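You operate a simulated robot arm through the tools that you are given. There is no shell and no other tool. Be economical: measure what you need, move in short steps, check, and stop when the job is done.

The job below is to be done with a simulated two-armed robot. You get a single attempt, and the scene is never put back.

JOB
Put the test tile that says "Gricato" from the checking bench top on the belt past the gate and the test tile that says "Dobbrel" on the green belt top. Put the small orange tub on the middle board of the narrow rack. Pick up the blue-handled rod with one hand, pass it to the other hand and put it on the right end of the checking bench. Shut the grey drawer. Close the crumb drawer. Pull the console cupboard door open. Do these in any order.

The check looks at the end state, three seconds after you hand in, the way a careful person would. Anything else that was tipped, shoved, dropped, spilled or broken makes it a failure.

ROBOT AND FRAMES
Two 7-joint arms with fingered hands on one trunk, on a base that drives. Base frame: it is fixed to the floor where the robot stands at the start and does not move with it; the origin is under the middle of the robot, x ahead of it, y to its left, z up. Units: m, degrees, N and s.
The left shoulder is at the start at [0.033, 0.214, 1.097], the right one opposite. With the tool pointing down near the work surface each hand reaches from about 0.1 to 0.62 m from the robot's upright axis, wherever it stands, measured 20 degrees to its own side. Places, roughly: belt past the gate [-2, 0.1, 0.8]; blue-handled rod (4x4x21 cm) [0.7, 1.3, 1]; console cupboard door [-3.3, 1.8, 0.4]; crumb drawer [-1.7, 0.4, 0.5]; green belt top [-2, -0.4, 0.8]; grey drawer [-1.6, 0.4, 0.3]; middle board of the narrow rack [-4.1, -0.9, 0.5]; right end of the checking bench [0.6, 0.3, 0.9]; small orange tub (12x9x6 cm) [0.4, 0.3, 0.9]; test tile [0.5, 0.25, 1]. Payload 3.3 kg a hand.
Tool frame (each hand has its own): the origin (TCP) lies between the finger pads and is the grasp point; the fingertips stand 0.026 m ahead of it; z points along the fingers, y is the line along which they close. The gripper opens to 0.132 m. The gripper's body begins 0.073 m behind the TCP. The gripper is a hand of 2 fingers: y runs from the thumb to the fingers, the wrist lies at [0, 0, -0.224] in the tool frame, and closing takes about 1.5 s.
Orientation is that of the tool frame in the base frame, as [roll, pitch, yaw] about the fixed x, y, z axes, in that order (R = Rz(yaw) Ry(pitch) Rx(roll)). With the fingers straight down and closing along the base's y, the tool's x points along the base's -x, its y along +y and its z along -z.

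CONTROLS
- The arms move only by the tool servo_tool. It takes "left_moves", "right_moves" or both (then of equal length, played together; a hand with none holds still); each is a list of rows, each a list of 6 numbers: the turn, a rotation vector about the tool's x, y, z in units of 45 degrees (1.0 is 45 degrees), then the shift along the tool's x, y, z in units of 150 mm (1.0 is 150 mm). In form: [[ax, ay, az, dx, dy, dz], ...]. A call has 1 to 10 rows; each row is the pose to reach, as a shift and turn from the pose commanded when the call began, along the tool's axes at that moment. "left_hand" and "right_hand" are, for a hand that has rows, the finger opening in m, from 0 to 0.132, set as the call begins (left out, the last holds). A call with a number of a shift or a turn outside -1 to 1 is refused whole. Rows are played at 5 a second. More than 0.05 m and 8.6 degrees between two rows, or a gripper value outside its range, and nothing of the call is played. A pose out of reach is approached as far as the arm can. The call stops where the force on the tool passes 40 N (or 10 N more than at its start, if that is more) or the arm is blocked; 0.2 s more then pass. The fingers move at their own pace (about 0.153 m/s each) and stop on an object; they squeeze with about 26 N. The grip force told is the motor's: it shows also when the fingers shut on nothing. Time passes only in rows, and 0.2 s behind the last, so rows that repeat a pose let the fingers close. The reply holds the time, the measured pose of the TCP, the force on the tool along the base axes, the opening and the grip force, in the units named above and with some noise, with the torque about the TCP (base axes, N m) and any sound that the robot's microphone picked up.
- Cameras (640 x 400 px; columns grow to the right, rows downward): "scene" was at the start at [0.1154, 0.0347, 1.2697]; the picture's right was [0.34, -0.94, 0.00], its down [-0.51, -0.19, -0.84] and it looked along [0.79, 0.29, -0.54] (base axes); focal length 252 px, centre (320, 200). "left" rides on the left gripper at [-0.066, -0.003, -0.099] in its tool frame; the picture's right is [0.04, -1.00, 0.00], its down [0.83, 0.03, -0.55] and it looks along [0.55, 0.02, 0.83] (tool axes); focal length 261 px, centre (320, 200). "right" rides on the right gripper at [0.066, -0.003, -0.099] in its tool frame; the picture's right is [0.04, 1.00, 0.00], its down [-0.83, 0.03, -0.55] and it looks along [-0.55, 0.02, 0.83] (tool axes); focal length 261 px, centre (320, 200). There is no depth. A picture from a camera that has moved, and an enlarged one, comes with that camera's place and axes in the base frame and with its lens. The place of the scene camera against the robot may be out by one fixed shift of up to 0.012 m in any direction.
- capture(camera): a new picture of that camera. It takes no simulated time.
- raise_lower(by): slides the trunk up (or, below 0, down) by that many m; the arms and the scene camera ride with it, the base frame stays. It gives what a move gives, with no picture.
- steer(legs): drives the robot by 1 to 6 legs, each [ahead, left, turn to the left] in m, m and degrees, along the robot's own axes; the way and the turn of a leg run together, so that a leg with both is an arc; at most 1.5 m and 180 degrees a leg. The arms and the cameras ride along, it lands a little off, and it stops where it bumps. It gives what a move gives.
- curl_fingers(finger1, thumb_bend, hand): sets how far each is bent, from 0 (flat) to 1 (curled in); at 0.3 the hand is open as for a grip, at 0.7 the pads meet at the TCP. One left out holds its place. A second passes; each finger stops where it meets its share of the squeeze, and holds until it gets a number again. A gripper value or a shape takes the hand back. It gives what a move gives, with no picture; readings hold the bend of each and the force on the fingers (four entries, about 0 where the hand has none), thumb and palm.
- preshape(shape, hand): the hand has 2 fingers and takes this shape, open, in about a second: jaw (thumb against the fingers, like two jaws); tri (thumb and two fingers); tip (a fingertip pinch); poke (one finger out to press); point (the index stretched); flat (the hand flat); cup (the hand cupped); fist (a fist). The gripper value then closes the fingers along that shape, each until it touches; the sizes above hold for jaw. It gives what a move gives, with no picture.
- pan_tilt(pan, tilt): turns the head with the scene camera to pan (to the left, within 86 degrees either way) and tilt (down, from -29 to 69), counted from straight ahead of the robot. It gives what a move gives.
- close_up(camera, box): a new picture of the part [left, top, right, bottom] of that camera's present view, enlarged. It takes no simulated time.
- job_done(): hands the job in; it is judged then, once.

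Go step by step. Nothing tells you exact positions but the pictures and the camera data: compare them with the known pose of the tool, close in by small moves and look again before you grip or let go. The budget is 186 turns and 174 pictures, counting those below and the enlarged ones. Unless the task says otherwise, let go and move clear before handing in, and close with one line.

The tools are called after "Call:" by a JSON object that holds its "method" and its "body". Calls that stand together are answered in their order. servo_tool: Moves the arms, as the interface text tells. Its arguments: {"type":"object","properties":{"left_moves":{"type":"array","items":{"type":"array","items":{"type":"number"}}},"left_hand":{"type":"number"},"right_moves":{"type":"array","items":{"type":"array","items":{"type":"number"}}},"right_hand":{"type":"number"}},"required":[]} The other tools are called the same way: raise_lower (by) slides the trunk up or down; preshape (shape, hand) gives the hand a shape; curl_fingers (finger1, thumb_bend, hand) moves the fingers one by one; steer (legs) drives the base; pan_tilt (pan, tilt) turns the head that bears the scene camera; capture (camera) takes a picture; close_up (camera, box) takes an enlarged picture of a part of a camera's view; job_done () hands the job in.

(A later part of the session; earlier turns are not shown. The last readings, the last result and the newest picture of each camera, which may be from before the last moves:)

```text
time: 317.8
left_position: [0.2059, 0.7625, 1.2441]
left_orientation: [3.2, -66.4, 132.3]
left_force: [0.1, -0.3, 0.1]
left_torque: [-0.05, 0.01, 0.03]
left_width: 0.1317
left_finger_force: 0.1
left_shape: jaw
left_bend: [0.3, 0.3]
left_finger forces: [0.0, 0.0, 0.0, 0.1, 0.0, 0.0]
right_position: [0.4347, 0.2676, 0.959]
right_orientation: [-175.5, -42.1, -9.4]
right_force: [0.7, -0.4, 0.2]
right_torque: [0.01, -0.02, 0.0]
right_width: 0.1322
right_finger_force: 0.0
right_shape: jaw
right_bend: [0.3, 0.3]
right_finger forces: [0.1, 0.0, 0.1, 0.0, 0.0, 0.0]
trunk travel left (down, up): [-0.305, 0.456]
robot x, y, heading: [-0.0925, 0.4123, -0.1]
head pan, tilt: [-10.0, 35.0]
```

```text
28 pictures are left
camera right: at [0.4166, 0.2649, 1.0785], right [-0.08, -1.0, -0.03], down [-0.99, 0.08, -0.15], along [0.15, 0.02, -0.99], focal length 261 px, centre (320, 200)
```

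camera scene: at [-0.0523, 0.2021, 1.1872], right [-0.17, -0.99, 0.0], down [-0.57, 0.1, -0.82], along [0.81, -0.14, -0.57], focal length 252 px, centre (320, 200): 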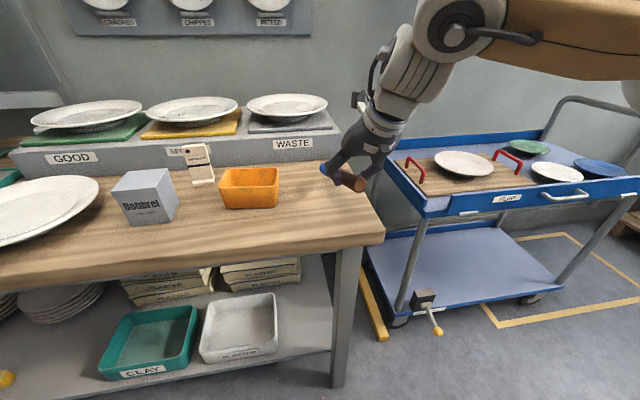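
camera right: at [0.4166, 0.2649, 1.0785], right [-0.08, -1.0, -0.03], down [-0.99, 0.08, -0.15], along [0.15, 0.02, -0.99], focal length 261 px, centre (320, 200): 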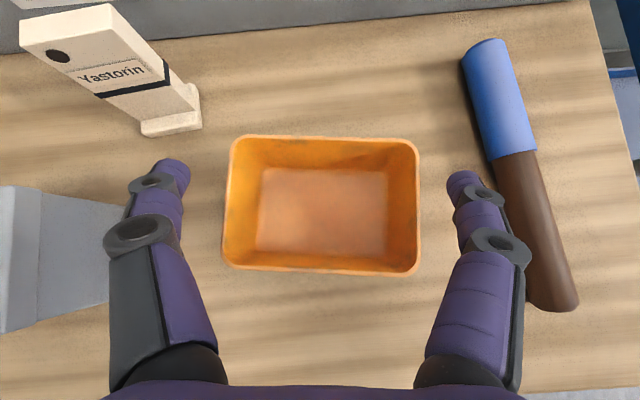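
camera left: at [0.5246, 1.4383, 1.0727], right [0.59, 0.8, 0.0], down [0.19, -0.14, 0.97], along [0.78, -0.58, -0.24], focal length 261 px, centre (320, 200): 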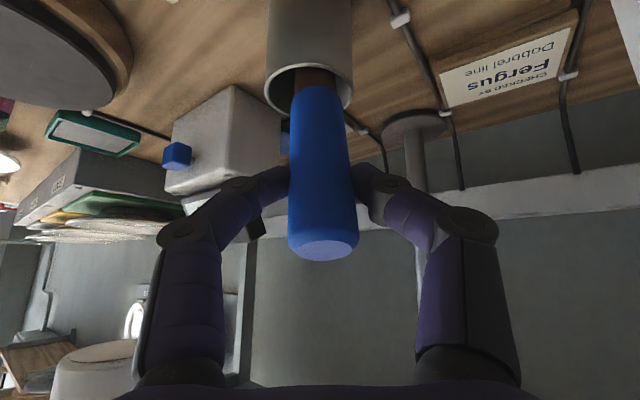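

Call:
{"method": "raise_lower", "body": {"by": -0.053}}

Call:
{"method": "servo_tool", "body": {"right_moves": [[0, 0, 0, 0, 0, 0], [0, 0, 0, 0, 0, 0], [0, 0, 0, 0, 0, 0], [0, 0, 0, 0, 0, 0], [0, 0, 0, 0, 0, 0]], "right_hand": 0.07}}

Call:
{"method": "capture", "body": {"camera": "right"}}

```text
time: 318.7
left_position: [0.2058, 0.7631, 1.1907]
left_orientation: [3.4, -66.4, 132.2]
left_force: [0.3, 0.0, -0.3]
left_torque: [0.01, 0.0, 0.0]
left_width: 0.1319
left_finger_force: 0.0
left_shape: jaw
left_bend: [0.3, 0.3]
left_finger forces: [0.0, 0.0, 0.1, 0.0, 0.0, 0.0]
right_position: [0.4348, 0.268, 0.906]
right_orientation: [-175.5, -42.0, -9.4]
right_force: [2.7, 0.1, 7.6]
right_torque: [0.15, 0.17, -0.06]
right_width: 0.1319
right_finger_force: 0.0
right_shape: jaw
right_bend: [0.29, 0.29]
right_finger forces: [4.0, 0.0, 0.1, 0.1, 5.9, 0.1]
trunk travel left (down, up): [-0.252, 0.509]
robot x, y, heading: [-0.0929, 0.4088, -0.1]
head pan, tilt: [-10.0, 35.0]
```

```text
time: 319.9
left_position: [0.2063, 0.7626, 1.1899]
left_orientation: [3.4, -66.5, 132.1]
left_force: [-0.5, -0.2, 0.7]
left_torque: [-0.02, -0.02, 0.0]
left_width: 0.1319
left_finger_force: 0.1
left_shape: jaw
left_bend: [0.3, 0.3]
left_finger forces: [0.0, 0.0, 0.0, 0.0, 0.1, 0.0]
right_position: [0.4358, 0.2674, 0.9062]
right_orientation: [-175.6, -42.0, -9.3]
right_force: [-0.8, -0.3, 0.2]
right_torque: [-0.06, 0.02, 0.01]
right_width: 0.1087
right_finger_force: 26.2
right_shape: jaw
right_bend: [0.6, 0.22]
right_finger forces: [43.5, 0.1, 0.0, 0.0, 43.5, 0.0]
trunk travel left (down, up): [-0.252, 0.509]
robot x, y, heading: [-0.0936, 0.4074, 0.4]
head pan, tilt: [-10.0, 35.0]
```

```text
27 pictures are left
camera right: at [0.4169, 0.2649, 1.0246], right [-0.08, -1.0, -0.03], down [-0.99, 0.08, -0.15], along [0.15, 0.02, -0.99], focal length 261 px, centre (320, 200)
```

right: 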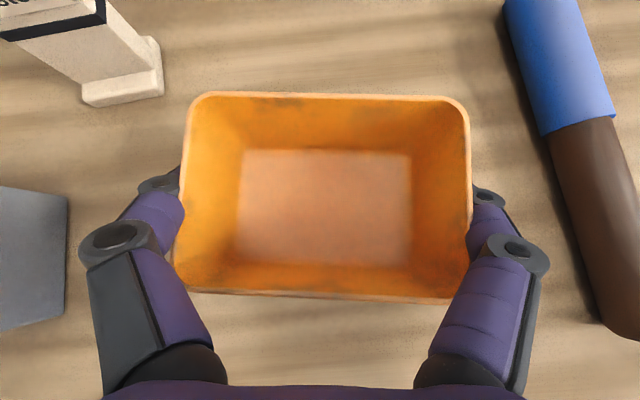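

The tub is gripped. I lift it, back off and drive around the machine's right side toward the rack.

Call:
{"method": "raise_lower", "body": {"by": 0.18}}

Call:
{"method": "steer", "body": {"legs": [[-0.6, 0, 0], [0, 0, 179.5], [0.3, -1.4, 0]]}}

Call:
{"method": "pan_tilt", "body": {"pan": 0, "tilt": 15}}

Call:
{"method": "capture", "body": {"camera": "scene"}}

```text
time: 321.9
left_position: [0.2049, 0.7636, 1.3701]
left_orientation: [3.5, -66.4, 132.0]
left_force: [0.0, -0.3, 0.0]
left_torque: [0.03, -0.03, 0.01]
left_width: 0.132
left_finger_force: 0.1
left_shape: jaw
left_bend: [0.3, 0.3]
left_finger forces: [0.0, 0.1, 0.0, 0.0, 0.0, 0.0]
right_position: [0.4352, 0.268, 1.0875]
right_orientation: [-175.6, -42.0, -9.3]
right_force: [0.2, 0.2, -1.1]
right_torque: [0.01, 0.0, -0.02]
right_width: 0.1088
right_finger_force: 26.2
right_shape: jaw
right_bend: [0.6, 0.22]
right_finger forces: [43.3, 0.0, 0.0, 0.0, 43.3, 0.1]
trunk travel left (down, up): [-0.432, 0.329]
robot x, y, heading: [-0.0966, 0.4082, 0.4]
head pan, tilt: [-10.0, 35.0]
```

```text
time: 339.3
left_position: [-1.2954, 1.4444, 1.3703]
left_orientation: [3.4, -66.4, -47.8]
left_force: [1.0, 0.6, 0.3]
left_torque: [-0.03, 0.02, -0.01]
left_width: 0.1321
left_finger_force: 0.1
left_shape: jaw
left_bend: [0.3, 0.3]
left_finger forces: [0.1, 0.1, 0.0, 0.1, 0.1, 0.0]
right_position: [-1.526, 1.9385, 1.0866]
right_orientation: [-175.5, -42.0, 170.7]
right_force: [-0.5, -1.3, -0.3]
right_torque: [0.02, -0.01, 0.02]
right_width: 0.1089
right_finger_force: 26.2
right_shape: jaw
right_bend: [0.6, 0.23]
right_finger forces: [42.2, 0.0, 0.0, 0.0, 42.3, 0.0]
trunk travel left (down, up): [-0.432, 0.329]
robot x, y, heading: [-0.9974, 1.7945, -179.8]
head pan, tilt: [-10.0, 35.0]
```

```text
time: 340.2
left_position: [-1.297, 1.4445, 1.37]
left_orientation: [3.4, -66.4, -47.9]
left_force: [0.0, -0.1, 0.5]
left_torque: [0.0, -0.02, -0.02]
left_width: 0.1318
left_finger_force: 0.0
left_shape: jaw
left_bend: [0.3, 0.3]
left_finger forces: [0.1, 0.0, 0.0, 0.0, 0.1, 0.1]
right_position: [-1.5271, 1.9379, 1.0871]
right_orientation: [-175.5, -42.0, 170.8]
right_force: [-0.6, -0.5, -1.0]
right_torque: [0.0, -0.01, 0.0]
right_width: 0.1089
right_finger_force: 25.9
right_shape: jaw
right_bend: [0.6, 0.23]
right_finger forces: [42.1, 0.0, 0.1, 0.0, 42.3, 0.1]
trunk travel left (down, up): [-0.432, 0.329]
robot x, y, heading: [-0.9947, 1.8015, -179.6]
head pan, tilt: [0.0, 15.0]
```

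```text
26 pictures are left
camera scene: at [-1.1101, 1.8015, 1.3512], right [-0.01, 1.0, 0.0], down [0.26, 0.0, -0.97], along [-0.97, -0.01, -0.26], focal length 252 px, centre (320, 200)
```

scene: 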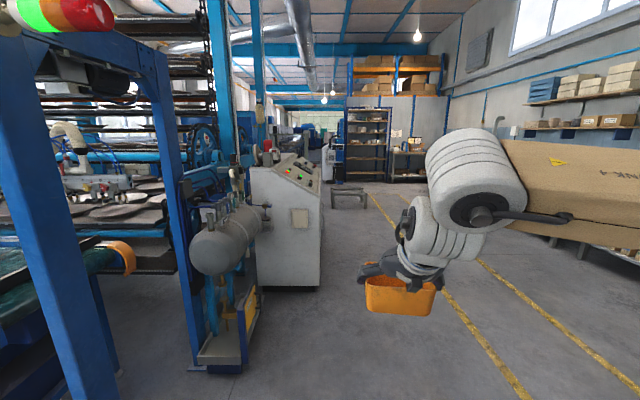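

Call:
{"method": "steer", "body": {"legs": [[0.4, -0.6, 0], [1.3, 0, 0]]}}

Call:
{"method": "pan_tilt", "body": {"pan": 45, "tilt": 25}}

Call:
{"method": "capture", "body": {"camera": "scene"}}

```text
time: 350.2
left_position: [-2.9998, 2.0319, 1.3701]
left_orientation: [3.4, -66.4, -47.3]
left_force: [0.2, 0.3, -0.9]
left_torque: [-0.01, -0.01, -0.03]
left_width: 0.132
left_finger_force: 0.1
left_shape: jaw
left_bend: [0.3, 0.3]
left_finger forces: [0.0, 0.0, 0.0, 0.0, 0.1, 0.0]
right_position: [-3.2346, 2.5247, 1.0857]
right_orientation: [-175.5, -41.9, 171.3]
right_force: [-0.2, 0.0, -1.2]
right_torque: [0.0, 0.0, -0.02]
right_width: 0.1088
right_finger_force: 26.0
right_shape: jaw
right_bend: [0.6, 0.23]
right_finger forces: [42.0, 0.0, 0.1, 0.0, 42.3, 0.0]
trunk travel left (down, up): [-0.432, 0.329]
robot x, y, heading: [-2.7031, 2.3863, -179.1]
head pan, tilt: [0.0, 15.0]
```

```text
time: 351.4
left_position: [-3.0002, 2.0328, 1.3706]
left_orientation: [3.4, -66.4, -47.2]
left_force: [-0.1, 0.5, -0.2]
left_torque: [0.0, -0.01, 0.02]
left_width: 0.1321
left_finger_force: 0.0
left_shape: jaw
left_bend: [0.3, 0.3]
left_finger forces: [0.1, 0.0, 0.0, 0.0, 0.0, 0.0]
right_position: [-3.2334, 2.5236, 1.0867]
right_orientation: [-175.5, -41.9, 171.2]
right_force: [0.5, 0.9, -0.8]
right_torque: [-0.03, -0.02, -0.03]
right_width: 0.1088
right_finger_force: 26.1
right_shape: jaw
right_bend: [0.6, 0.23]
right_finger forces: [42.2, 0.1, 0.1, 0.0, 42.3, 0.0]
trunk travel left (down, up): [-0.432, 0.329]
robot x, y, heading: [-2.7012, 2.3901, -179.2]
head pan, tilt: [45.0, 25.0]
```

```text
25 pictures are left
camera scene: at [-2.7872, 2.3259, 1.3351], right [-0.72, 0.7, 0.0], down [0.3, 0.3, -0.91], along [-0.63, -0.65, -0.42], focal length 252 px, centre (320, 200)
```

scene: 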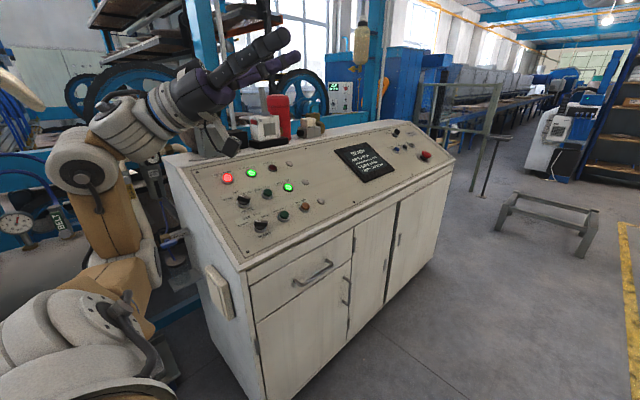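

Call:
{"method": "close_up", "body": {"camera": "scene", "box": [230, 170, 470, 400]}}

```text
1.74 times, centred on (350, 285) of scene
camera zoom: at [-2.7872, 2.3259, 1.3351], right [-0.72, 0.7, 0.0], down [0.3, 0.3, -0.91], along [-0.63, -0.65, -0.42], focal length 438 px, centre (268, 52)
```

zoom: 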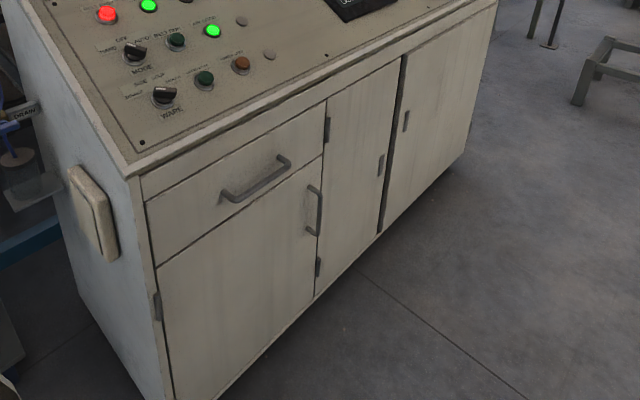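

The cupboard door (hinge near side, bar handle at about (-3.42, 1.83, 0.53)) is clear. First I'll deliver the tub; I drive on to find the narrow rack.

Call:
{"method": "steer", "body": {"legs": [[1.5, 0, 0], [0.3, 0, 0], [0, 0, 88]]}}

Call:
{"method": "pan_tilt", "body": {"pan": 0, "tilt": 15}}

Call:
{"method": "capture", "body": {"camera": "scene"}}

```text
time: 364.2
left_position: [-4.1618, 2.0675, 1.3698]
left_orientation: [3.4, -66.4, 39.7]
left_force: [-0.5, 0.9, -0.1]
left_torque: [0.01, -0.01, -0.02]
left_width: 0.132
left_finger_force: 0.1
left_shape: jaw
left_bend: [0.3, 0.3]
left_finger forces: [0.0, 0.0, 0.0, 0.0, 0.1, 0.1]
right_position: [-4.666, 1.8585, 1.0864]
right_orientation: [-175.5, -42.0, -101.8]
right_force: [-0.7, 0.8, -0.4]
right_torque: [0.0, 0.0, 0.02]
right_width: 0.1085
right_finger_force: 26.0
right_shape: jaw
right_bend: [0.6, 0.23]
right_finger forces: [41.5, 0.1, 0.0, 0.0, 41.8, 0.0]
trunk travel left (down, up): [-0.432, 0.329]
robot x, y, heading: [-4.504, 2.3851, -91.9]
head pan, tilt: [45.0, 25.0]
```

```text
time: 365.3
left_position: [-4.1627, 2.0683, 1.3699]
left_orientation: [3.4, -66.5, 39.6]
left_force: [-0.1, 0.4, 0.0]
left_torque: [-0.01, -0.01, -0.02]
left_width: 0.1318
left_finger_force: 0.0
left_shape: jaw
left_bend: [0.3, 0.3]
left_finger forces: [0.0, 0.1, 0.0, 0.1, 0.0, 0.0]
right_position: [-4.6657, 1.858, 1.0867]
right_orientation: [-175.5, -42.0, -101.7]
right_force: [0.1, -0.7, -0.5]
right_torque: [0.02, -0.03, 0.02]
right_width: 0.1087
right_finger_force: 26.1
right_shape: jaw
right_bend: [0.6, 0.23]
right_finger forces: [41.5, 0.0, 0.0, 0.1, 41.7, 0.1]
trunk travel left (down, up): [-0.432, 0.329]
robot x, y, heading: [-4.5051, 2.3802, -92.3]
head pan, tilt: [0.0, 15.0]
```

```text
23 pictures are left
camera scene: at [-4.5051, 2.2708, 1.3513], right [-1.0, 0.04, 0.0], down [0.01, 0.26, -0.97], along [-0.04, -0.97, -0.26], focal length 252 px, centre (320, 200)
```

scene: 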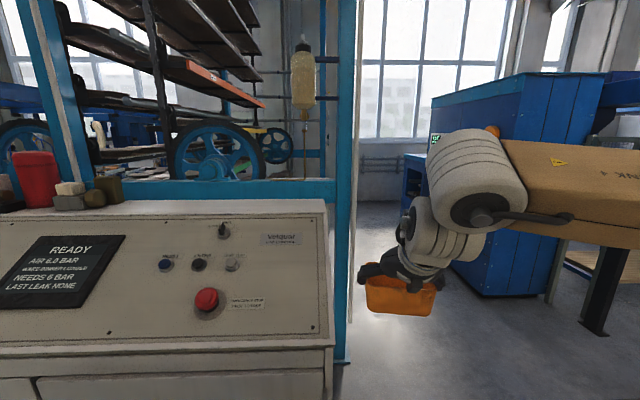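

Call:
{"method": "steer", "body": {"legs": [[0, -0.7, 2.3], [1.3, 0, 0]]}}

Call:
{"method": "pan_tilt", "body": {"pan": 20, "tilt": 15}}

Call:
{"method": "capture", "body": {"camera": "scene"}}

```text
time: 374.3
left_position: [-4.8416, 0.9452, 1.3784]
left_orientation: [-3.6, -65.1, 49.8]
left_force: [0.5, -0.3, 0.4]
left_torque: [-0.01, 0.0, -0.05]
left_width: 0.1321
left_finger_force: 0.0
left_shape: jaw
left_bend: [0.3, 0.3]
left_finger forces: [0.1, 0.0, 0.0, 0.1, 0.0, 0.0]
right_position: [-5.3281, 0.6916, 1.0948]
right_orientation: [-175.3, -42.9, -98.4]
right_force: [-0.2, 0.5, 0.6]
right_torque: [-0.02, 0.0, -0.01]
right_width: 0.1087
right_finger_force: 25.9
right_shape: jaw
right_bend: [0.6, 0.23]
right_finger forces: [41.5, 0.1, 0.0, 0.0, 41.7, 0.0]
trunk travel left (down, up): [-0.432, 0.329]
robot x, y, heading: [-5.2012, 1.2099, -88.9]
head pan, tilt: [0.0, 15.0]
stopped in leg 2: the robot was blocked; the commanded pose is now the measured one
```

```text
time: 375.1
left_position: [-4.8413, 0.9451, 1.3807]
left_orientation: [-3.5, -65.0, 49.6]
left_force: [0.4, 0.4, -0.5]
left_torque: [0.0, -0.03, 0.03]
left_width: 0.132
left_finger_force: 0.0
left_shape: jaw
left_bend: [0.3, 0.3]
left_finger forces: [0.1, 0.0, 0.0, 0.0, 0.0, 0.0]
right_position: [-5.3298, 0.6938, 1.0967]
right_orientation: [-175.3, -43.1, -98.8]
right_force: [-0.5, 1.6, -1.2]
right_torque: [0.01, -0.01, 0.02]
right_width: 0.1089
right_finger_force: 26.1
right_shape: jaw
right_bend: [0.6, 0.23]
right_finger forces: [41.5, 0.0, 0.1, 0.0, 41.9, 0.0]
trunk travel left (down, up): [-0.432, 0.329]
robot x, y, heading: [-5.1958, 1.2073, -89.0]
head pan, tilt: [20.0, 15.0]
```

```text
22 pictures are left
camera scene: at [-5.1595, 1.1246, 1.353], right [-0.93, -0.36, 0.01], down [-0.09, 0.22, -0.97], along [0.35, -0.91, -0.24], focal length 252 px, centre (320, 200)
```

scene: 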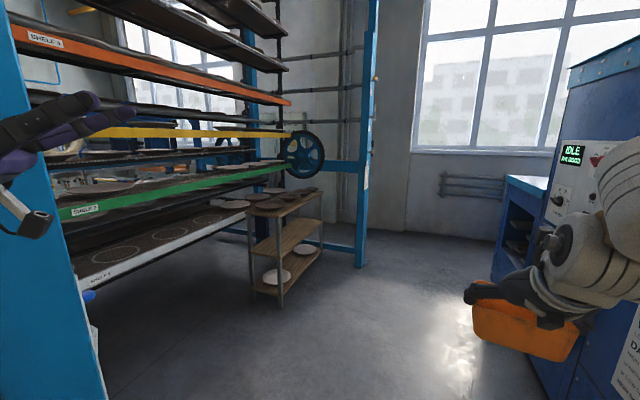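

I bumped the left arm on the machine's post, so I back up, tuck the left arm in, and pass a little farther right.

Call:
{"method": "steer", "body": {"legs": [[-0.2, -0.12, -1]]}}

Call:
{"method": "servo_tool", "body": {"left_moves": [[0, 0, 0, 0, 0.25, 0], [0, 0, 0, 0, 0.5, 0], [0, 0, 0, 0, 0.75, 0], [0, 0, 0, 0, 1.0, 0], [0, 0, 0, 0, 1.0, 0]]}}

Call:
{"method": "steer", "body": {"legs": [[1.0, 0, 0]]}}

```text
time: 376.9
left_position: [-4.9687, 1.1151, 1.3733]
left_orientation: [-1.1, -66.1, 46.0]
left_force: [0.7, 0.9, 0.2]
left_torque: [0.01, 0.04, -0.01]
left_width: 0.1321
left_finger_force: 0.0
left_shape: jaw
left_bend: [0.3, 0.3]
left_finger forces: [0.1, 0.1, 0.0, 0.0, 0.0, 0.0]
right_position: [-5.4611, 0.8804, 1.088]
right_orientation: [-175.5, -42.0, -99.7]
right_force: [-0.9, 0.6, -0.8]
right_torque: [-0.02, -0.02, 0.0]
right_width: 0.1086
right_finger_force: 26.5
right_shape: jaw
right_bend: [0.6, 0.23]
right_finger forces: [41.5, 0.0, 0.1, 0.0, 41.7, 0.0]
trunk travel left (down, up): [-0.432, 0.329]
robot x, y, heading: [-5.3178, 1.4098, -90.2]
head pan, tilt: [20.0, 15.0]
```

```text
time: 378.1
left_position: [-5.0177, 1.208, 1.4094]
left_orientation: [-0.9, -66.2, 46.4]
left_force: [-0.1, 0.1, 1.4]
left_torque: [-0.01, -0.02, 0.02]
left_width: 0.1319
left_finger_force: 0.1
left_shape: jaw
left_bend: [0.3, 0.3]
left_finger forces: [0.0, 0.1, 0.0, 0.0, 0.0, 0.1]
left hand out of reach, approached as far as the arm can: row 2, 3, 4, 5
right_position: [-5.4615, 0.8802, 1.0886]
right_orientation: [-175.6, -42.0, -99.8]
right_force: [-0.2, -1.4, -0.4]
right_torque: [0.0, 0.0, 0.01]
right_width: 0.1085
right_finger_force: 25.6
right_shape: jaw
right_bend: [0.6, 0.23]
right_finger forces: [41.5, 0.0, 0.0, 0.0, 41.8, 0.0]
trunk travel left (down, up): [-0.432, 0.329]
robot x, y, heading: [-5.3191, 1.4043, -90.1]
head pan, tilt: [20.0, 15.0]
```

```text
time: 383.2
left_position: [-5.0195, 0.2094, 1.4088]
left_orientation: [-1.0, -66.2, 46.1]
left_force: [0.7, 0.3, 0.0]
left_torque: [-0.02, 0.0, -0.05]
left_width: 0.1319
left_finger_force: 0.0
left_shape: jaw
left_bend: [0.3, 0.3]
left_finger forces: [0.1, 0.0, 0.1, 0.0, 0.1, 0.1]
right_position: [-5.4644, -0.1179, 1.0875]
right_orientation: [-175.5, -42.0, -99.8]
right_force: [0.5, -0.4, -1.0]
right_torque: [0.07, 0.0, -0.01]
right_width: 0.1087
right_finger_force: 25.6
right_shape: jaw
right_bend: [0.6, 0.23]
right_finger forces: [41.3, 0.1, 0.0, 0.0, 41.7, 0.0]
trunk travel left (down, up): [-0.432, 0.329]
robot x, y, heading: [-5.3174, 0.4142, -90.2]
head pan, tilt: [20.0, 15.0]
```

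Call:
{"method": "steer", "body": {"legs": [[0.95, 0, 0], [0, 0, 90]]}}

Call:
{"method": "pan_tilt", "body": {"pan": -8, "tilt": 35}}

Call:
{"method": "capture", "body": {"camera": "scene"}}

```text
time: 392.1
left_position: [-5.1258, -0.2356, 1.4085]
left_orientation: [-0.9, -66.2, 137.7]
left_force: [-0.8, -0.6, -0.3]
left_torque: [0.01, 0.01, 0.0]
left_width: 0.1321
left_finger_force: 0.1
left_shape: jaw
left_bend: [0.3, 0.3]
left_finger forces: [0.0, 0.0, 0.0, 0.0, 0.1, 0.0]
right_position: [-4.7867, -0.6717, 1.0871]
right_orientation: [-175.4, -41.9, -8.3]
right_force: [-0.6, 0.8, -1.5]
right_torque: [-0.03, 0.01, -0.01]
right_width: 0.1086
right_finger_force: 25.6
right_shape: jaw
right_bend: [0.6, 0.23]
right_finger forces: [40.7, 0.1, 0.0, 0.0, 40.8, 0.0]
trunk travel left (down, up): [-0.432, 0.329]
robot x, y, heading: [-5.3219, -0.5418, 1.5]
head pan, tilt: [20.0, 15.0]
```

```text
time: 393.0
left_position: [-5.1268, -0.2344, 1.4086]
left_orientation: [-0.9, -66.3, 137.7]
left_force: [-0.7, -0.4, 0.0]
left_torque: [-0.02, -0.01, -0.02]
left_width: 0.1319
left_finger_force: 0.0
left_shape: jaw
left_bend: [0.3, 0.3]
left_finger forces: [0.0, 0.0, 0.0, 0.0, 0.0, 0.1]
right_position: [-4.7875, -0.6723, 1.0872]
right_orientation: [-175.4, -42.0, -8.2]
right_force: [0.1, 0.1, -0.6]
right_torque: [0.01, 0.01, 0.01]
right_width: 0.1084
right_finger_force: 25.8
right_shape: jaw
right_bend: [0.6, 0.23]
right_finger forces: [40.7, 0.0, 0.1, 0.0, 41.1, 0.0]
trunk travel left (down, up): [-0.432, 0.329]
robot x, y, heading: [-5.3218, -0.5375, 1.4]
head pan, tilt: [-8.0, 35.0]
```

```text
21 pictures are left
camera scene: at [-5.2076, -0.5458, 1.3194], right [-0.12, -0.99, 0.0], down [-0.57, 0.07, -0.82], along [0.81, -0.1, -0.57], focal length 252 px, centre (320, 200)
```

scene: 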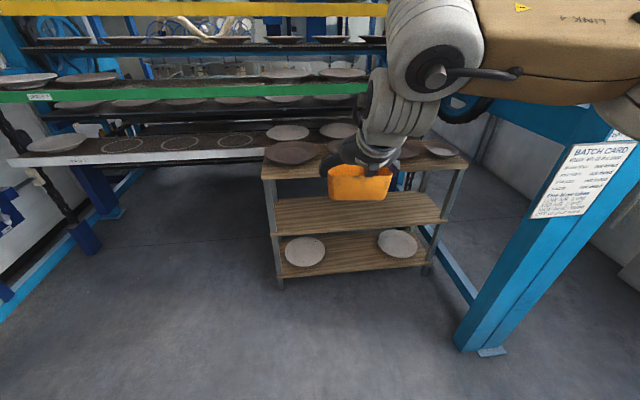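

The narrow rack's middle board is at z≈0.45, front edge x≈-4.235. I lower the trunk and arm to entry height.

Call:
{"method": "raise_lower", "body": {"by": -0.4}}

Call:
{"method": "servo_tool", "body": {"right_moves": [[0, 0, 0, -0.18, 0, 0.2], [0, 0, 0, -0.36, 0, 0.4], [0, 0, 0, -0.54, 0, 0.6], [0, 0, 0, -0.64, 0, 0.7], [0, 0, 0, -0.64, 0, 0.7]]}}

Call:
{"method": "steer", "body": {"legs": [[0.3, -0.05, -1.4]]}}

Call:
{"method": "capture", "body": {"camera": "scene"}}

```text
time: 396.9
left_position: [-5.1262, -0.2361, 1.0092]
left_orientation: [-0.9, -66.3, 137.7]
left_force: [-0.6, 0.1, -0.6]
left_torque: [-0.01, -0.04, 0.0]
left_width: 0.1323
left_finger_force: 0.0
left_shape: jaw
left_bend: [0.3, 0.3]
left_finger forces: [0.0, 0.1, 0.1, 0.1, 0.0, 0.0]
right_position: [-4.7859, -0.6724, 0.6869]
right_orientation: [-175.6, -42.0, -8.3]
right_force: [-1.1, 0.1, -0.7]
right_torque: [-0.01, 0.01, -0.02]
right_width: 0.1086
right_finger_force: 25.7
right_shape: jaw
right_bend: [0.6, 0.23]
right_finger forces: [40.5, 0.0, 0.0, 0.0, 40.8, 0.0]
trunk travel left (down, up): [-0.032, 0.729]
robot x, y, heading: [-5.3188, -0.5376, 1.3]
head pan, tilt: [-8.0, 35.0]
```

```text
time: 398.1
left_position: [-5.1255, -0.236, 1.0086]
left_orientation: [-0.9, -66.4, 137.7]
left_force: [-0.2, -0.5, -0.7]
left_torque: [0.01, -0.02, 0.0]
left_width: 0.1321
left_finger_force: 0.0
left_shape: jaw
left_bend: [0.3, 0.3]
left_finger forces: [0.0, 0.0, 0.0, 0.0, 0.0, 0.0]
right_position: [-4.7874, -0.6627, 0.5442]
right_orientation: [-175.5, -42.0, -8.2]
right_force: [-0.5, 0.5, -0.1]
right_torque: [-0.02, -0.02, -0.03]
right_width: 0.1087
right_finger_force: 25.8
right_shape: jaw
right_bend: [0.6, 0.24]
right_finger forces: [40.2, 0.0, 0.1, 0.0, 40.7, 0.0]
trunk travel left (down, up): [-0.032, 0.729]
robot x, y, heading: [-5.3215, -0.5397, 1.4]
head pan, tilt: [-8.0, 35.0]
```

```text
time: 400.1
left_position: [-4.8201, -0.2879, 1.0089]
left_orientation: [-1.0, -66.3, 136.3]
left_force: [0.2, 0.7, 0.2]
left_torque: [0.01, 0.03, 0.01]
left_width: 0.132
left_finger_force: 0.1
left_shape: jaw
left_bend: [0.3, 0.3]
left_finger forces: [0.0, 0.0, 0.0, 0.1, 0.0, 0.0]
right_position: [-4.4908, -0.7234, 0.5439]
right_orientation: [-175.6, -42.1, -9.7]
right_force: [0.5, 0.0, -0.5]
right_torque: [-0.03, 0.0, -0.01]
right_width: 0.1086
right_finger_force: 25.8
right_shape: jaw
right_bend: [0.6, 0.24]
right_finger forces: [40.1, 0.1, 0.0, 0.0, 40.7, 0.0]
trunk travel left (down, up): [-0.032, 0.729]
robot x, y, heading: [-5.0216, -0.5833, -0.2]
head pan, tilt: [-8.0, 35.0]
```

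```text
20 pictures are left
camera scene: at [-4.8002, -0.5959, 0.9078], right [-0.14, -0.99, 0.0], down [-0.57, 0.08, -0.82], along [0.81, -0.12, -0.57], focal length 252 px, centre (320, 200)
```

scene: 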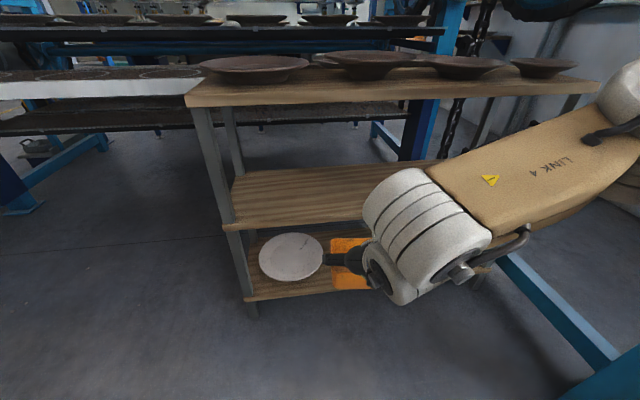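

Call:
{"method": "servo_tool", "body": {"right_moves": [[0, 0, 0, -0.14, 0, 0.16], [0, 0, 0, -0.14, 0, 0.16]]}}

Call:
{"method": "steer", "body": {"legs": [[0.25, 0, 0]]}}

Call:
{"method": "capture", "body": {"camera": "scene"}}

Call:
{"method": "capture", "body": {"camera": "right"}}

```text
time: 400.7
left_position: [-4.8177, -0.2877, 1.0076]
left_orientation: [-0.9, -66.3, 136.2]
left_force: [-0.1, 0.2, 0.5]
left_torque: [0.0, 0.0, 0.01]
left_width: 0.1321
left_finger_force: 0.1
left_shape: jaw
left_bend: [0.3, 0.3]
left_finger forces: [0.0, 0.0, 0.0, 0.0, 0.1, 0.0]
right_position: [-4.4903, -0.722, 0.5125]
right_orientation: [-175.6, -42.0, -9.7]
right_force: [0.5, 0.6, -1.6]
right_torque: [0.01, -0.05, 0.01]
right_width: 0.1086
right_finger_force: 26.1
right_shape: jaw
right_bend: [0.6, 0.24]
right_finger forces: [40.2, 0.1, 0.1, 0.0, 40.6, 0.0]
trunk travel left (down, up): [-0.032, 0.729]
robot x, y, heading: [-5.0202, -0.5867, -0.2]
head pan, tilt: [-8.0, 35.0]
```

```text
time: 402.4
left_position: [-4.5972, -0.2874, 1.008]
left_orientation: [-1.0, -66.2, 136.2]
left_force: [-0.3, -0.4, -0.6]
left_torque: [0.01, 0.01, -0.01]
left_width: 0.1319
left_finger_force: 0.1
left_shape: jaw
left_bend: [0.3, 0.3]
left_finger forces: [0.0, 0.0, 0.0, 0.0, 0.1, 0.1]
right_position: [-4.2704, -0.7205, 0.514]
right_orientation: [-175.4, -41.8, -9.6]
right_force: [-7.8, -1.4, 4.7]
right_torque: [0.08, 0.25, 0.12]
right_width: 0.1027
right_finger_force: 25.8
right_shape: jaw
right_bend: [0.66, 0.36]
right_finger forces: [34.8, 0.1, 0.0, 0.1, 38.8, 0.1]
trunk travel left (down, up): [-0.032, 0.729]
robot x, y, heading: [-4.7991, -0.5889, -0.3]
head pan, tilt: [-8.0, 35.0]
stopped in leg 1: the force on the tool passed its limit at 52 N (the readings are from after the stop); the commanded pose is now the measured one
```

```text
19 pictures are left
camera scene: at [-4.5787, -0.5966, 0.9079], right [-0.14, -0.99, 0.0], down [-0.57, 0.08, -0.82], along [0.81, -0.12, -0.57], focal length 252 px, centre (320, 200)
```

scene: 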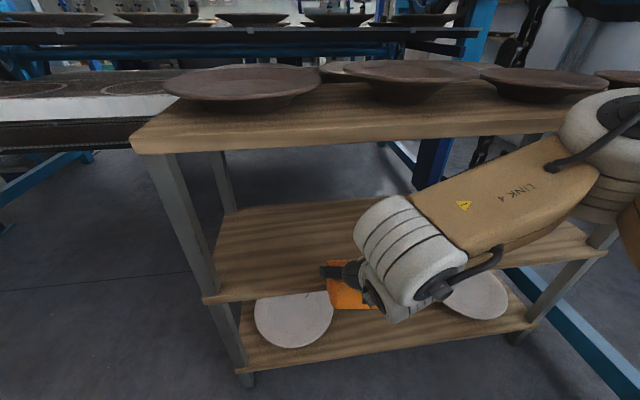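

```text
18 pictures are left
camera right: at [-4.2883, -0.7238, 0.6321], right [-0.08, -1.0, -0.03], down [-0.99, 0.09, -0.15], along [0.15, 0.02, -0.99], focal length 261 px, centre (320, 200)
```

right: 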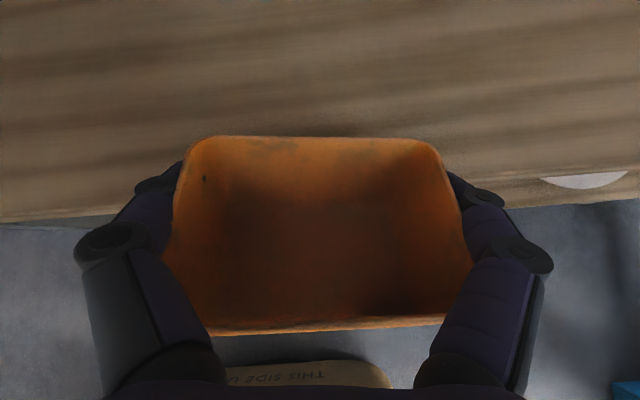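

The tub nudged the board edge (board top is nearer 0.48). I back off, raise slightly and tilt the hand flatter, which also levels the tub.

Call:
{"method": "steer", "body": {"legs": [[-0.1, 0, 0]]}}

Call:
{"method": "servo_tool", "body": {"right_moves": [[0, 0.13, 0, 0.08, 0, -0.09], [0, 0.26, 0, 0.16, 0, -0.18], [0, 0.38, 0, 0.24, 0, -0.27], [0, 0.38, 0, 0.24, 0, -0.27]]}}

Call:
{"method": "capture", "body": {"camera": "right"}}

Call:
{"method": "capture", "body": {"camera": "scene"}}

```text
time: 403.6
left_position: [-4.6965, -0.2883, 1.0079]
left_orientation: [-0.9, -66.4, 136.2]
left_force: [0.8, 0.8, -0.2]
left_torque: [0.02, -0.02, 0.0]
left_width: 0.1319
left_finger_force: 0.0
left_shape: jaw
left_bend: [0.3, 0.3]
left_finger forces: [0.1, 0.1, 0.0, 0.0, 0.0, 0.0]
right_position: [-4.3694, -0.7207, 0.5135]
right_orientation: [-175.3, -41.8, -9.4]
right_force: [-0.2, -0.1, -0.8]
right_torque: [0.02, -0.01, 0.0]
right_width: 0.103
right_finger_force: 25.5
right_shape: jaw
right_bend: [0.66, 0.36]
right_finger forces: [33.5, 0.1, 0.0, 0.1, 37.6, 0.0]
trunk travel left (down, up): [-0.032, 0.729]
robot x, y, heading: [-4.901, -0.5874, -0.2]
head pan, tilt: [-8.0, 35.0]
```

```text
time: 404.6
left_position: [-4.6966, -0.2888, 1.0082]
left_orientation: [-1.0, -66.2, 136.3]
left_force: [0.7, -1.0, -0.4]
left_torque: [0.01, -0.02, -0.03]
left_width: 0.132
left_finger_force: 0.0
left_shape: jaw
left_bend: [0.3, 0.3]
left_finger forces: [0.0, 0.1, 0.0, 0.0, 0.1, 0.0]
right_position: [-4.3694, -0.7244, 0.5681]
right_orientation: [-173.4, -59.0, -12.1]
right_force: [0.4, 0.3, -1.4]
right_torque: [0.0, -0.01, -0.03]
right_width: 0.1029
right_finger_force: 26.2
right_shape: jaw
right_bend: [0.66, 0.36]
right_finger forces: [33.0, 0.0, 0.0, 0.0, 37.3, 0.0]
trunk travel left (down, up): [-0.032, 0.729]
robot x, y, heading: [-4.8985, -0.5834, -0.0]
head pan, tilt: [-8.0, 35.0]
```

```text
17 pictures are left
camera right: at [-4.4218, -0.7228, 0.6755], right [-0.09, -1.0, -0.02], down [-0.9, 0.09, -0.43], along [0.43, -0.02, -0.9], focal length 261 px, centre (320, 200)
```

right: 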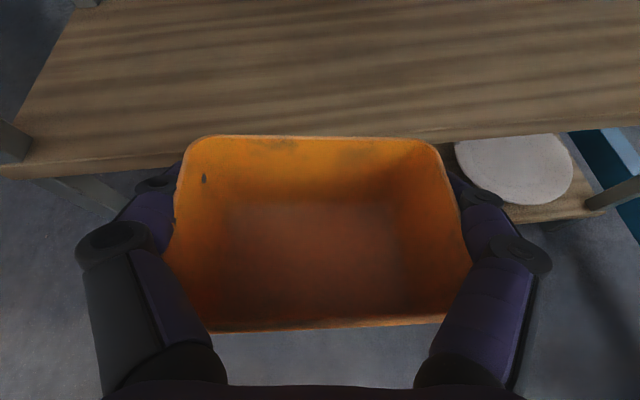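

```text
16 pictures are left
camera scene: at [-4.6776, -0.5963, 0.9078], right [-0.14, -0.99, 0.0], down [-0.57, 0.08, -0.82], along [0.81, -0.12, -0.57], focal length 252 px, centre (320, 200)
```

scene: 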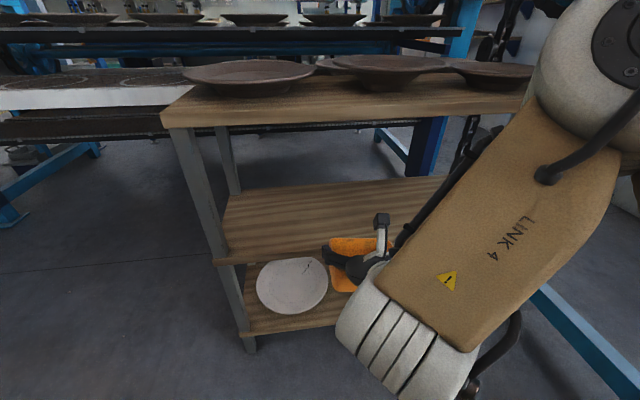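

The folded elbow would reach the top board's plates. I back off, raise the trunk and lower the arm so the elbow stays high and back.

Call:
{"method": "steer", "body": {"legs": [[-0.15, 0, 0]]}}

Call:
{"method": "raise_lower", "body": {"by": 0.27}}

Call:
{"method": "servo_tool", "body": {"right_moves": [[0, 0, 0, -0.24, 0, 0.14], [0, 0, 0, -0.48, 0, 0.28], [0, 0, 0, -0.71, 0, 0.43], [0, 0, 0, -0.71, 0, 0.43]]}}

Call:
{"method": "servo_tool", "body": {"right_moves": [[0, 0, 0, -0.24, 0, 0.14], [0, 0, 0, -0.48, 0, 0.28], [0, 0, 0, -0.75, 0, 0.45], [0, 0, 0, -0.75, 0, 0.45]]}}

Call:
{"method": "capture", "body": {"camera": "scene"}}

```text
time: 405.9
left_position: [-4.8472, -0.2871, 1.009]
left_orientation: [-0.9, -66.3, 136.3]
left_force: [0.8, 0.3, -0.1]
left_torque: [-0.01, 0.01, -0.02]
left_width: 0.1319
left_finger_force: 0.0
left_shape: jaw
left_bend: [0.3, 0.3]
left_finger forces: [0.1, 0.1, 0.1, 0.0, 0.1, 0.1]
right_position: [-4.521, -0.723, 0.5677]
right_orientation: [-173.5, -59.0, -12.1]
right_force: [0.7, 0.1, -1.9]
right_torque: [0.02, -0.01, 0.0]
right_width: 0.103
right_finger_force: 26.2
right_shape: jaw
right_bend: [0.66, 0.36]
right_finger forces: [32.9, 0.0, 0.1, 0.0, 37.2, 0.0]
trunk travel left (down, up): [-0.032, 0.729]
robot x, y, heading: [-5.049, -0.5861, -0.2]
head pan, tilt: [-8.0, 35.0]
```

```text
time: 408.7
left_position: [-4.8464, -0.2879, 1.2784]
left_orientation: [-1.1, -66.3, 136.3]
left_force: [-0.4, 0.2, -0.6]
left_torque: [-0.01, -0.01, 0.04]
left_width: 0.1322
left_finger_force: 0.0
left_shape: jaw
left_bend: [0.3, 0.3]
left_finger forces: [0.0, 0.1, 0.0, 0.1, 0.0, 0.0]
right_position: [-4.5204, -0.7243, 0.8377]
right_orientation: [-173.4, -58.9, -12.1]
right_force: [0.8, -0.7, -0.9]
right_torque: [0.02, -0.02, 0.0]
right_width: 0.1032
right_finger_force: 25.8
right_shape: jaw
right_bend: [0.66, 0.36]
right_finger forces: [32.8, 0.0, 0.0, 0.0, 36.8, 0.0]
trunk travel left (down, up): [-0.302, 0.459]
robot x, y, heading: [-5.0451, -0.5873, -0.1]
head pan, tilt: [-8.0, 35.0]
```

```text
time: 409.7
left_position: [-4.8467, -0.2876, 1.2792]
left_orientation: [-0.8, -66.3, 136.3]
left_force: [-0.4, -0.1, -0.3]
left_torque: [0.02, 0.03, 0.0]
left_width: 0.1318
left_finger_force: 0.2
left_shape: jaw
left_bend: [0.3, 0.3]
left_finger forces: [0.1, 0.0, 0.1, 0.0, 0.0, 0.0]
right_position: [-4.5179, -0.7167, 0.7137]
right_orientation: [-173.4, -59.0, -12.1]
right_force: [0.4, -0.3, -0.8]
right_torque: [-0.01, 0.02, 0.01]
right_width: 0.1032
right_finger_force: 25.6
right_shape: jaw
right_bend: [0.66, 0.36]
right_finger forces: [32.7, 0.0, 0.0, 0.1, 36.3, 0.0]
trunk travel left (down, up): [-0.302, 0.459]
robot x, y, heading: [-5.0492, -0.5873, -0.1]
head pan, tilt: [-8.0, 35.0]
```

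```text
time: 410.7
left_position: [-4.8462, -0.2875, 1.2781]
left_orientation: [-0.8, -66.3, 136.3]
left_force: [0.2, 0.3, -1.0]
left_torque: [-0.01, -0.04, -0.02]
left_width: 0.1319
left_finger_force: 0.0
left_shape: jaw
left_bend: [0.3, 0.3]
left_finger forces: [0.0, 0.0, 0.1, 0.1, 0.1, 0.0]
right_position: [-4.5173, -0.7087, 0.5812]
right_orientation: [-173.4, -59.1, -12.1]
right_force: [-0.5, 0.0, -0.9]
right_torque: [0.03, -0.03, 0.0]
right_width: 0.1037
right_finger_force: 25.8
right_shape: jaw
right_bend: [0.65, 0.36]
right_finger forces: [32.7, 0.0, 0.1, 0.0, 35.1, 0.0]
trunk travel left (down, up): [-0.302, 0.459]
robot x, y, heading: [-5.0499, -0.5874, -0.2]
head pan, tilt: [-8.0, 35.0]
```

```text
15 pictures are left
camera scene: at [-4.9151, -0.5958, 1.1881], right [-0.14, -0.99, 0.0], down [-0.57, 0.08, -0.82], along [0.81, -0.12, -0.57], focal length 252 px, centre (320, 200)
```

scene: 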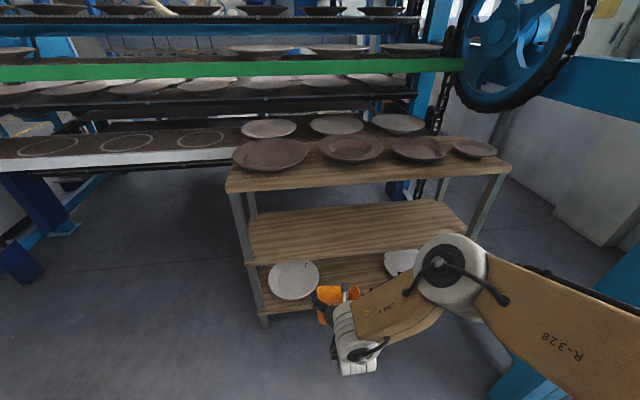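

Call:
{"method": "servo_tool", "body": {"right_moves": [[0, 0, 0, 0.11, 0, 0.19], [0, 0, 0, 0.22, 0, 0.38], [0, 0, 0, 0.336, 0, 0.57], [0, 0, 0, 0.336, 0, 0.57]]}}

Call:
{"method": "steer", "body": {"legs": [[0.1, 0.197, 0], [0, 0, -20]]}}

Call:
{"method": "capture", "body": {"camera": "scene"}}

Call:
{"method": "capture", "body": {"camera": "right"}}

```text
time: 411.7
left_position: [-4.8473, -0.2865, 1.2785]
left_orientation: [-0.9, -66.3, 136.3]
left_force: [-0.9, 0.0, -0.3]
left_torque: [0.02, -0.01, 0.02]
left_width: 0.1319
left_finger_force: 0.1
left_shape: jaw
left_bend: [0.3, 0.3]
left_finger forces: [0.0, 0.0, 0.0, 0.1, 0.1, 0.1]
right_position: [-4.4186, -0.7175, 0.5816]
right_orientation: [-173.5, -59.0, -12.1]
right_force: [1.0, -0.3, -0.5]
right_torque: [0.02, -0.04, 0.03]
right_width: 0.1041
right_finger_force: 26.2
right_shape: jaw
right_bend: [0.65, 0.36]
right_finger forces: [32.5, 0.1, 0.0, 0.0, 34.0, 0.0]
trunk travel left (down, up): [-0.302, 0.459]
robot x, y, heading: [-5.0478, -0.587, -0.1]
head pan, tilt: [-8.0, 35.0]
```

```text
time: 414.4
left_position: [-4.6561, -0.1784, 1.2803]
left_orientation: [-1.0, -66.3, 116.2]
left_force: [0.4, 0.4, -0.5]
left_torque: [0.01, -0.01, 0.05]
left_width: 0.1323
left_finger_force: 0.0
left_shape: jaw
left_bend: [0.3, 0.3]
left_finger forces: [0.1, 0.0, 0.1, 0.0, 0.0, 0.1]
right_position: [-4.4028, -0.7296, 0.5822]
right_orientation: [-173.5, -59.1, -32.2]
right_force: [0.1, 0.5, -1.2]
right_torque: [-0.06, -0.02, 0.01]
right_width: 0.1037
right_finger_force: 26.4
right_shape: jaw
right_bend: [0.65, 0.36]
right_finger forces: [32.4, 0.0, 0.1, 0.0, 33.9, 0.0]
trunk travel left (down, up): [-0.302, 0.459]
robot x, y, heading: [-4.9505, -0.3909, -20.3]
head pan, tilt: [-8.0, 35.0]
```

```text
14 pictures are left
camera scene: at [-4.8279, -0.4431, 1.1881], right [-0.47, -0.88, 0.0], down [-0.51, 0.27, -0.82], along [0.72, -0.39, -0.57], focal length 252 px, centre (320, 200)
```

scene: 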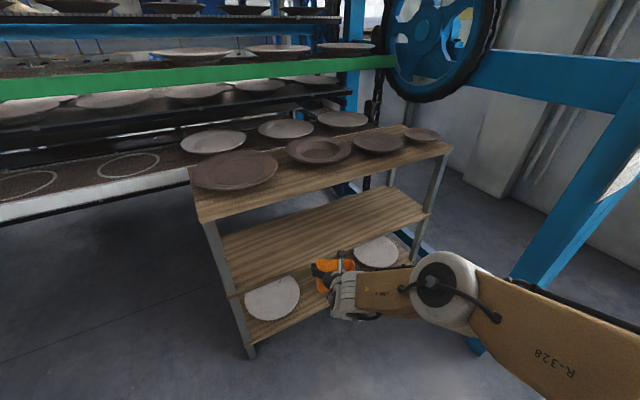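

```text
13 pictures are left
camera right: at [-4.4514, -0.7113, 0.689], right [-0.43, -0.9, -0.02], down [-0.81, 0.4, -0.43], along [0.4, -0.17, -0.9], focal length 261 px, centre (320, 200)
```

right: 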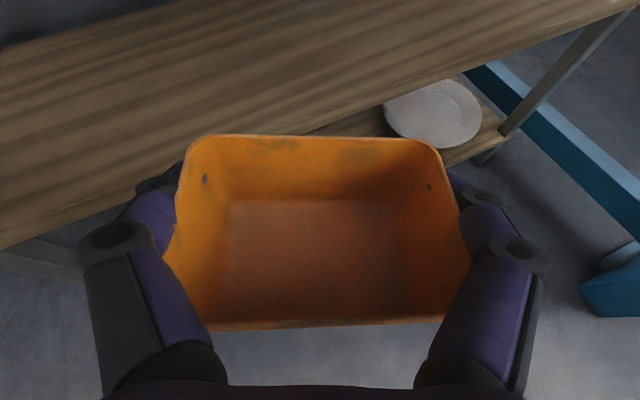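

Call:
{"method": "servo_tool", "body": {"right_moves": [[0, 0, 0, -0.12, 0, 0.07], [0, 0, 0, -0.12, 0, 0.07]]}}

Call:
{"method": "steer", "body": {"legs": [[0.235, 0.086, 0]]}}

Call:
{"method": "capture", "body": {"camera": "scene"}}

```text
time: 415.1
left_position: [-4.6563, -0.1782, 1.2791]
left_orientation: [-1.0, -66.2, 116.2]
left_force: [0.2, -0.4, -0.2]
left_torque: [0.02, 0.01, -0.01]
left_width: 0.132
left_finger_force: 0.0
left_shape: jaw
left_bend: [0.3, 0.3]
left_finger forces: [0.0, 0.1, 0.0, 0.1, 0.0, 0.1]
right_position: [-4.4024, -0.7294, 0.5611]
right_orientation: [-173.3, -59.1, -32.3]
right_force: [0.1, -0.8, -0.5]
right_torque: [0.0, 0.0, 0.0]
right_width: 0.1039
right_finger_force: 26.4
right_shape: jaw
right_bend: [0.65, 0.36]
right_finger forces: [32.4, 0.0, 0.0, 0.0, 33.8, 0.0]
trunk travel left (down, up): [-0.302, 0.459]
robot x, y, heading: [-4.9475, -0.3949, -20.2]
head pan, tilt: [-8.0, 35.0]
```

```text
time: 416.9
left_position: [-4.404, -0.1795, 1.2792]
left_orientation: [-0.9, -66.3, 116.2]
left_force: [-0.6, 0.4, -0.3]
left_torque: [0.0, -0.01, 0.0]
left_width: 0.1316
left_finger_force: 0.2
left_shape: jaw
left_bend: [0.3, 0.3]
left_finger forces: [0.1, 0.0, 0.1, 0.1, 0.0, 0.0]
right_position: [-4.1497, -0.7312, 0.5609]
right_orientation: [-173.3, -58.9, -32.3]
right_force: [0.7, 1.0, -1.2]
right_torque: [0.03, 0.0, -0.02]
right_width: 0.1037
right_finger_force: 25.9
right_shape: jaw
right_bend: [0.65, 0.36]
right_finger forces: [32.4, 0.1, 0.0, 0.1, 33.8, 0.1]
trunk travel left (down, up): [-0.302, 0.459]
robot x, y, heading: [-4.6944, -0.3958, -20.2]
head pan, tilt: [-8.0, 35.0]
```

```text
12 pictures are left
camera scene: at [-4.5749, -0.4447, 1.188], right [-0.47, -0.88, 0.0], down [-0.51, 0.27, -0.82], along [0.72, -0.39, -0.57], focal length 252 px, centre (320, 200)
```

scene: 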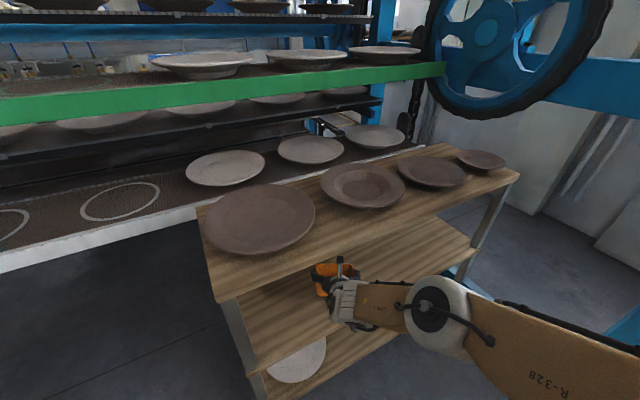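

Call:
{"method": "raise_lower", "body": {"by": -0.035}}

Call:
{"method": "raise_lower", "body": {"by": -0.015}}

Call:
{"method": "capture", "body": {"camera": "right"}}

```text
time: 417.7
left_position: [-4.4042, -0.1789, 1.2438]
left_orientation: [-0.9, -66.2, 116.2]
left_force: [0.4, 0.4, -0.5]
left_torque: [0.01, 0.02, 0.02]
left_width: 0.132
left_finger_force: 0.1
left_shape: jaw
left_bend: [0.3, 0.3]
left_finger forces: [0.1, 0.0, 0.0, 0.0, 0.0, 0.0]
right_position: [-4.1497, -0.7307, 0.5278]
right_orientation: [-173.3, -59.2, -32.4]
right_force: [-2.6, 1.4, 12.0]
right_torque: [-0.66, 0.07, -0.14]
right_width: 0.1036
right_finger_force: 25.9
right_shape: jaw
right_bend: [0.65, 0.36]
right_finger forces: [33.0, 0.0, 0.1, 0.0, 33.8, 0.0]
trunk travel left (down, up): [-0.267, 0.494]
robot x, y, heading: [-4.6949, -0.391, -20.4]
head pan, tilt: [-8.0, 35.0]
```

```text
time: 418.1
left_position: [-4.4039, -0.1781, 1.2344]
left_orientation: [-0.9, -66.2, 116.0]
left_force: [0.3, 0.1, -0.1]
left_torque: [-0.03, 0.0, 0.02]
left_width: 0.1319
left_finger_force: 0.1
left_shape: jaw
left_bend: [0.3, 0.3]
left_finger forces: [0.1, 0.0, 0.0, 0.1, 0.0, 0.0]
right_position: [-4.1465, -0.7318, 0.5235]
right_orientation: [-173.3, -60.1, -32.3]
right_force: [-1.9, 0.7, 17.5]
right_torque: [-0.78, 0.51, -0.13]
right_width: 0.103
right_finger_force: 25.4
right_shape: jaw
right_bend: [0.66, 0.35]
right_finger forces: [41.3, 0.0, 0.1, 0.0, 38.4, 0.0]
trunk travel left (down, up): [-0.257, 0.504]
robot x, y, heading: [-4.694, -0.3938, -20.1]
head pan, tilt: [-8.0, 35.0]
stopped: the force on the tool passed its limit at 44 N (the readings are from after the stop); the commanded pose is now the measured one
```

```text
11 pictures are left
camera right: at [-4.1953, -0.7127, 0.6306], right [-0.43, -0.9, -0.02], down [-0.8, 0.39, -0.45], along [0.42, -0.18, -0.89], focal length 261 px, centre (320, 200)
```

right: 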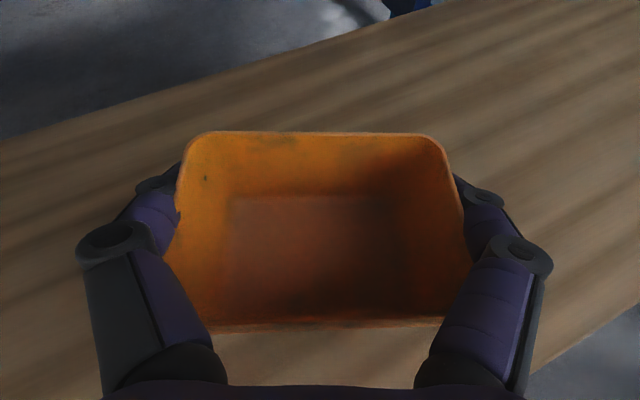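

Call:
{"method": "raise_lower", "body": {"by": 0.006}}

Call:
{"method": "servo_tool", "body": {"right_moves": [[0, 0, 0, 0, 0, 0], [0, 0, 0, 0, 0, 0], [0, 0, 0, 0, 0, 0], [0, 0, 0, 0, 0, 0], [0, 0, 0, 0, 0, 0]], "right_hand": 0.132}}

Call:
{"method": "capture", "body": {"camera": "right"}}

```text
time: 418.7
left_position: [-4.4032, -0.1802, 1.2395]
left_orientation: [-0.7, -66.4, 115.9]
left_force: [0.9, -0.5, -0.3]
left_torque: [-0.02, 0.01, 0.01]
left_width: 0.1317
left_finger_force: 0.0
left_shape: jaw
left_bend: [0.3, 0.3]
left_finger forces: [0.0, 0.0, 0.1, 0.0, 0.0, 0.0]
right_position: [-4.1482, -0.7306, 0.5246]
right_orientation: [-173.3, -59.5, -32.4]
right_force: [0.0, -0.7, 1.8]
right_torque: [-0.16, 0.03, -0.05]
right_width: 0.1037
right_finger_force: 26.1
right_shape: jaw
right_bend: [0.66, 0.35]
right_finger forces: [37.3, 0.0, 0.1, 0.0, 35.9, 0.0]
trunk travel left (down, up): [-0.263, 0.498]
robot x, y, heading: [-4.6957, -0.3923, -20.4]
head pan, tilt: [-8.0, 35.0]
```

```text
time: 419.9
left_position: [-4.4033, -0.1796, 1.2401]
left_orientation: [-0.9, -66.3, 116.0]
left_force: [0.6, -0.2, -0.5]
left_torque: [-0.01, -0.02, 0.04]
left_width: 0.132
left_finger_force: 0.1
left_shape: jaw
left_bend: [0.3, 0.3]
left_finger forces: [0.1, 0.0, 0.0, 0.0, 0.0, 0.0]
right_position: [-4.1465, -0.7323, 0.5252]
right_orientation: [-173.3, -59.8, -32.5]
right_force: [0.5, 1.6, 3.8]
right_torque: [-0.13, 0.1, -0.05]
right_width: 0.1319
right_finger_force: 0.0
right_shape: jaw
right_bend: [0.29, 0.29]
right_finger forces: [3.4, 0.0, 0.0, 0.0, 2.7, 0.1]
trunk travel left (down, up): [-0.263, 0.498]
robot x, y, heading: [-4.6969, -0.3904, -20.3]
head pan, tilt: [-8.0, 35.0]
```

```text
10 pictures are left
camera right: at [-4.1962, -0.7123, 0.6336], right [-0.43, -0.9, -0.02], down [-0.8, 0.39, -0.44], along [0.41, -0.17, -0.9], focal length 261 px, centre (320, 200)
```

right: 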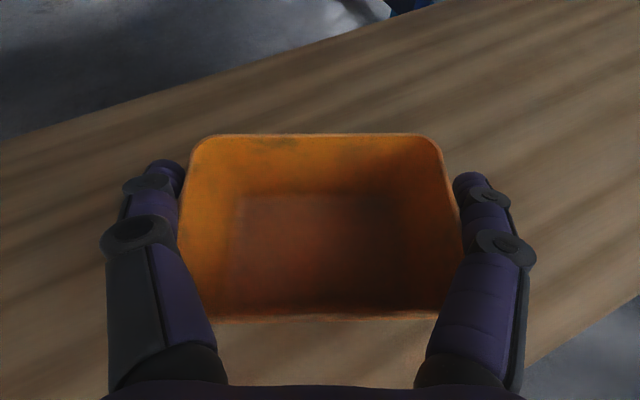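

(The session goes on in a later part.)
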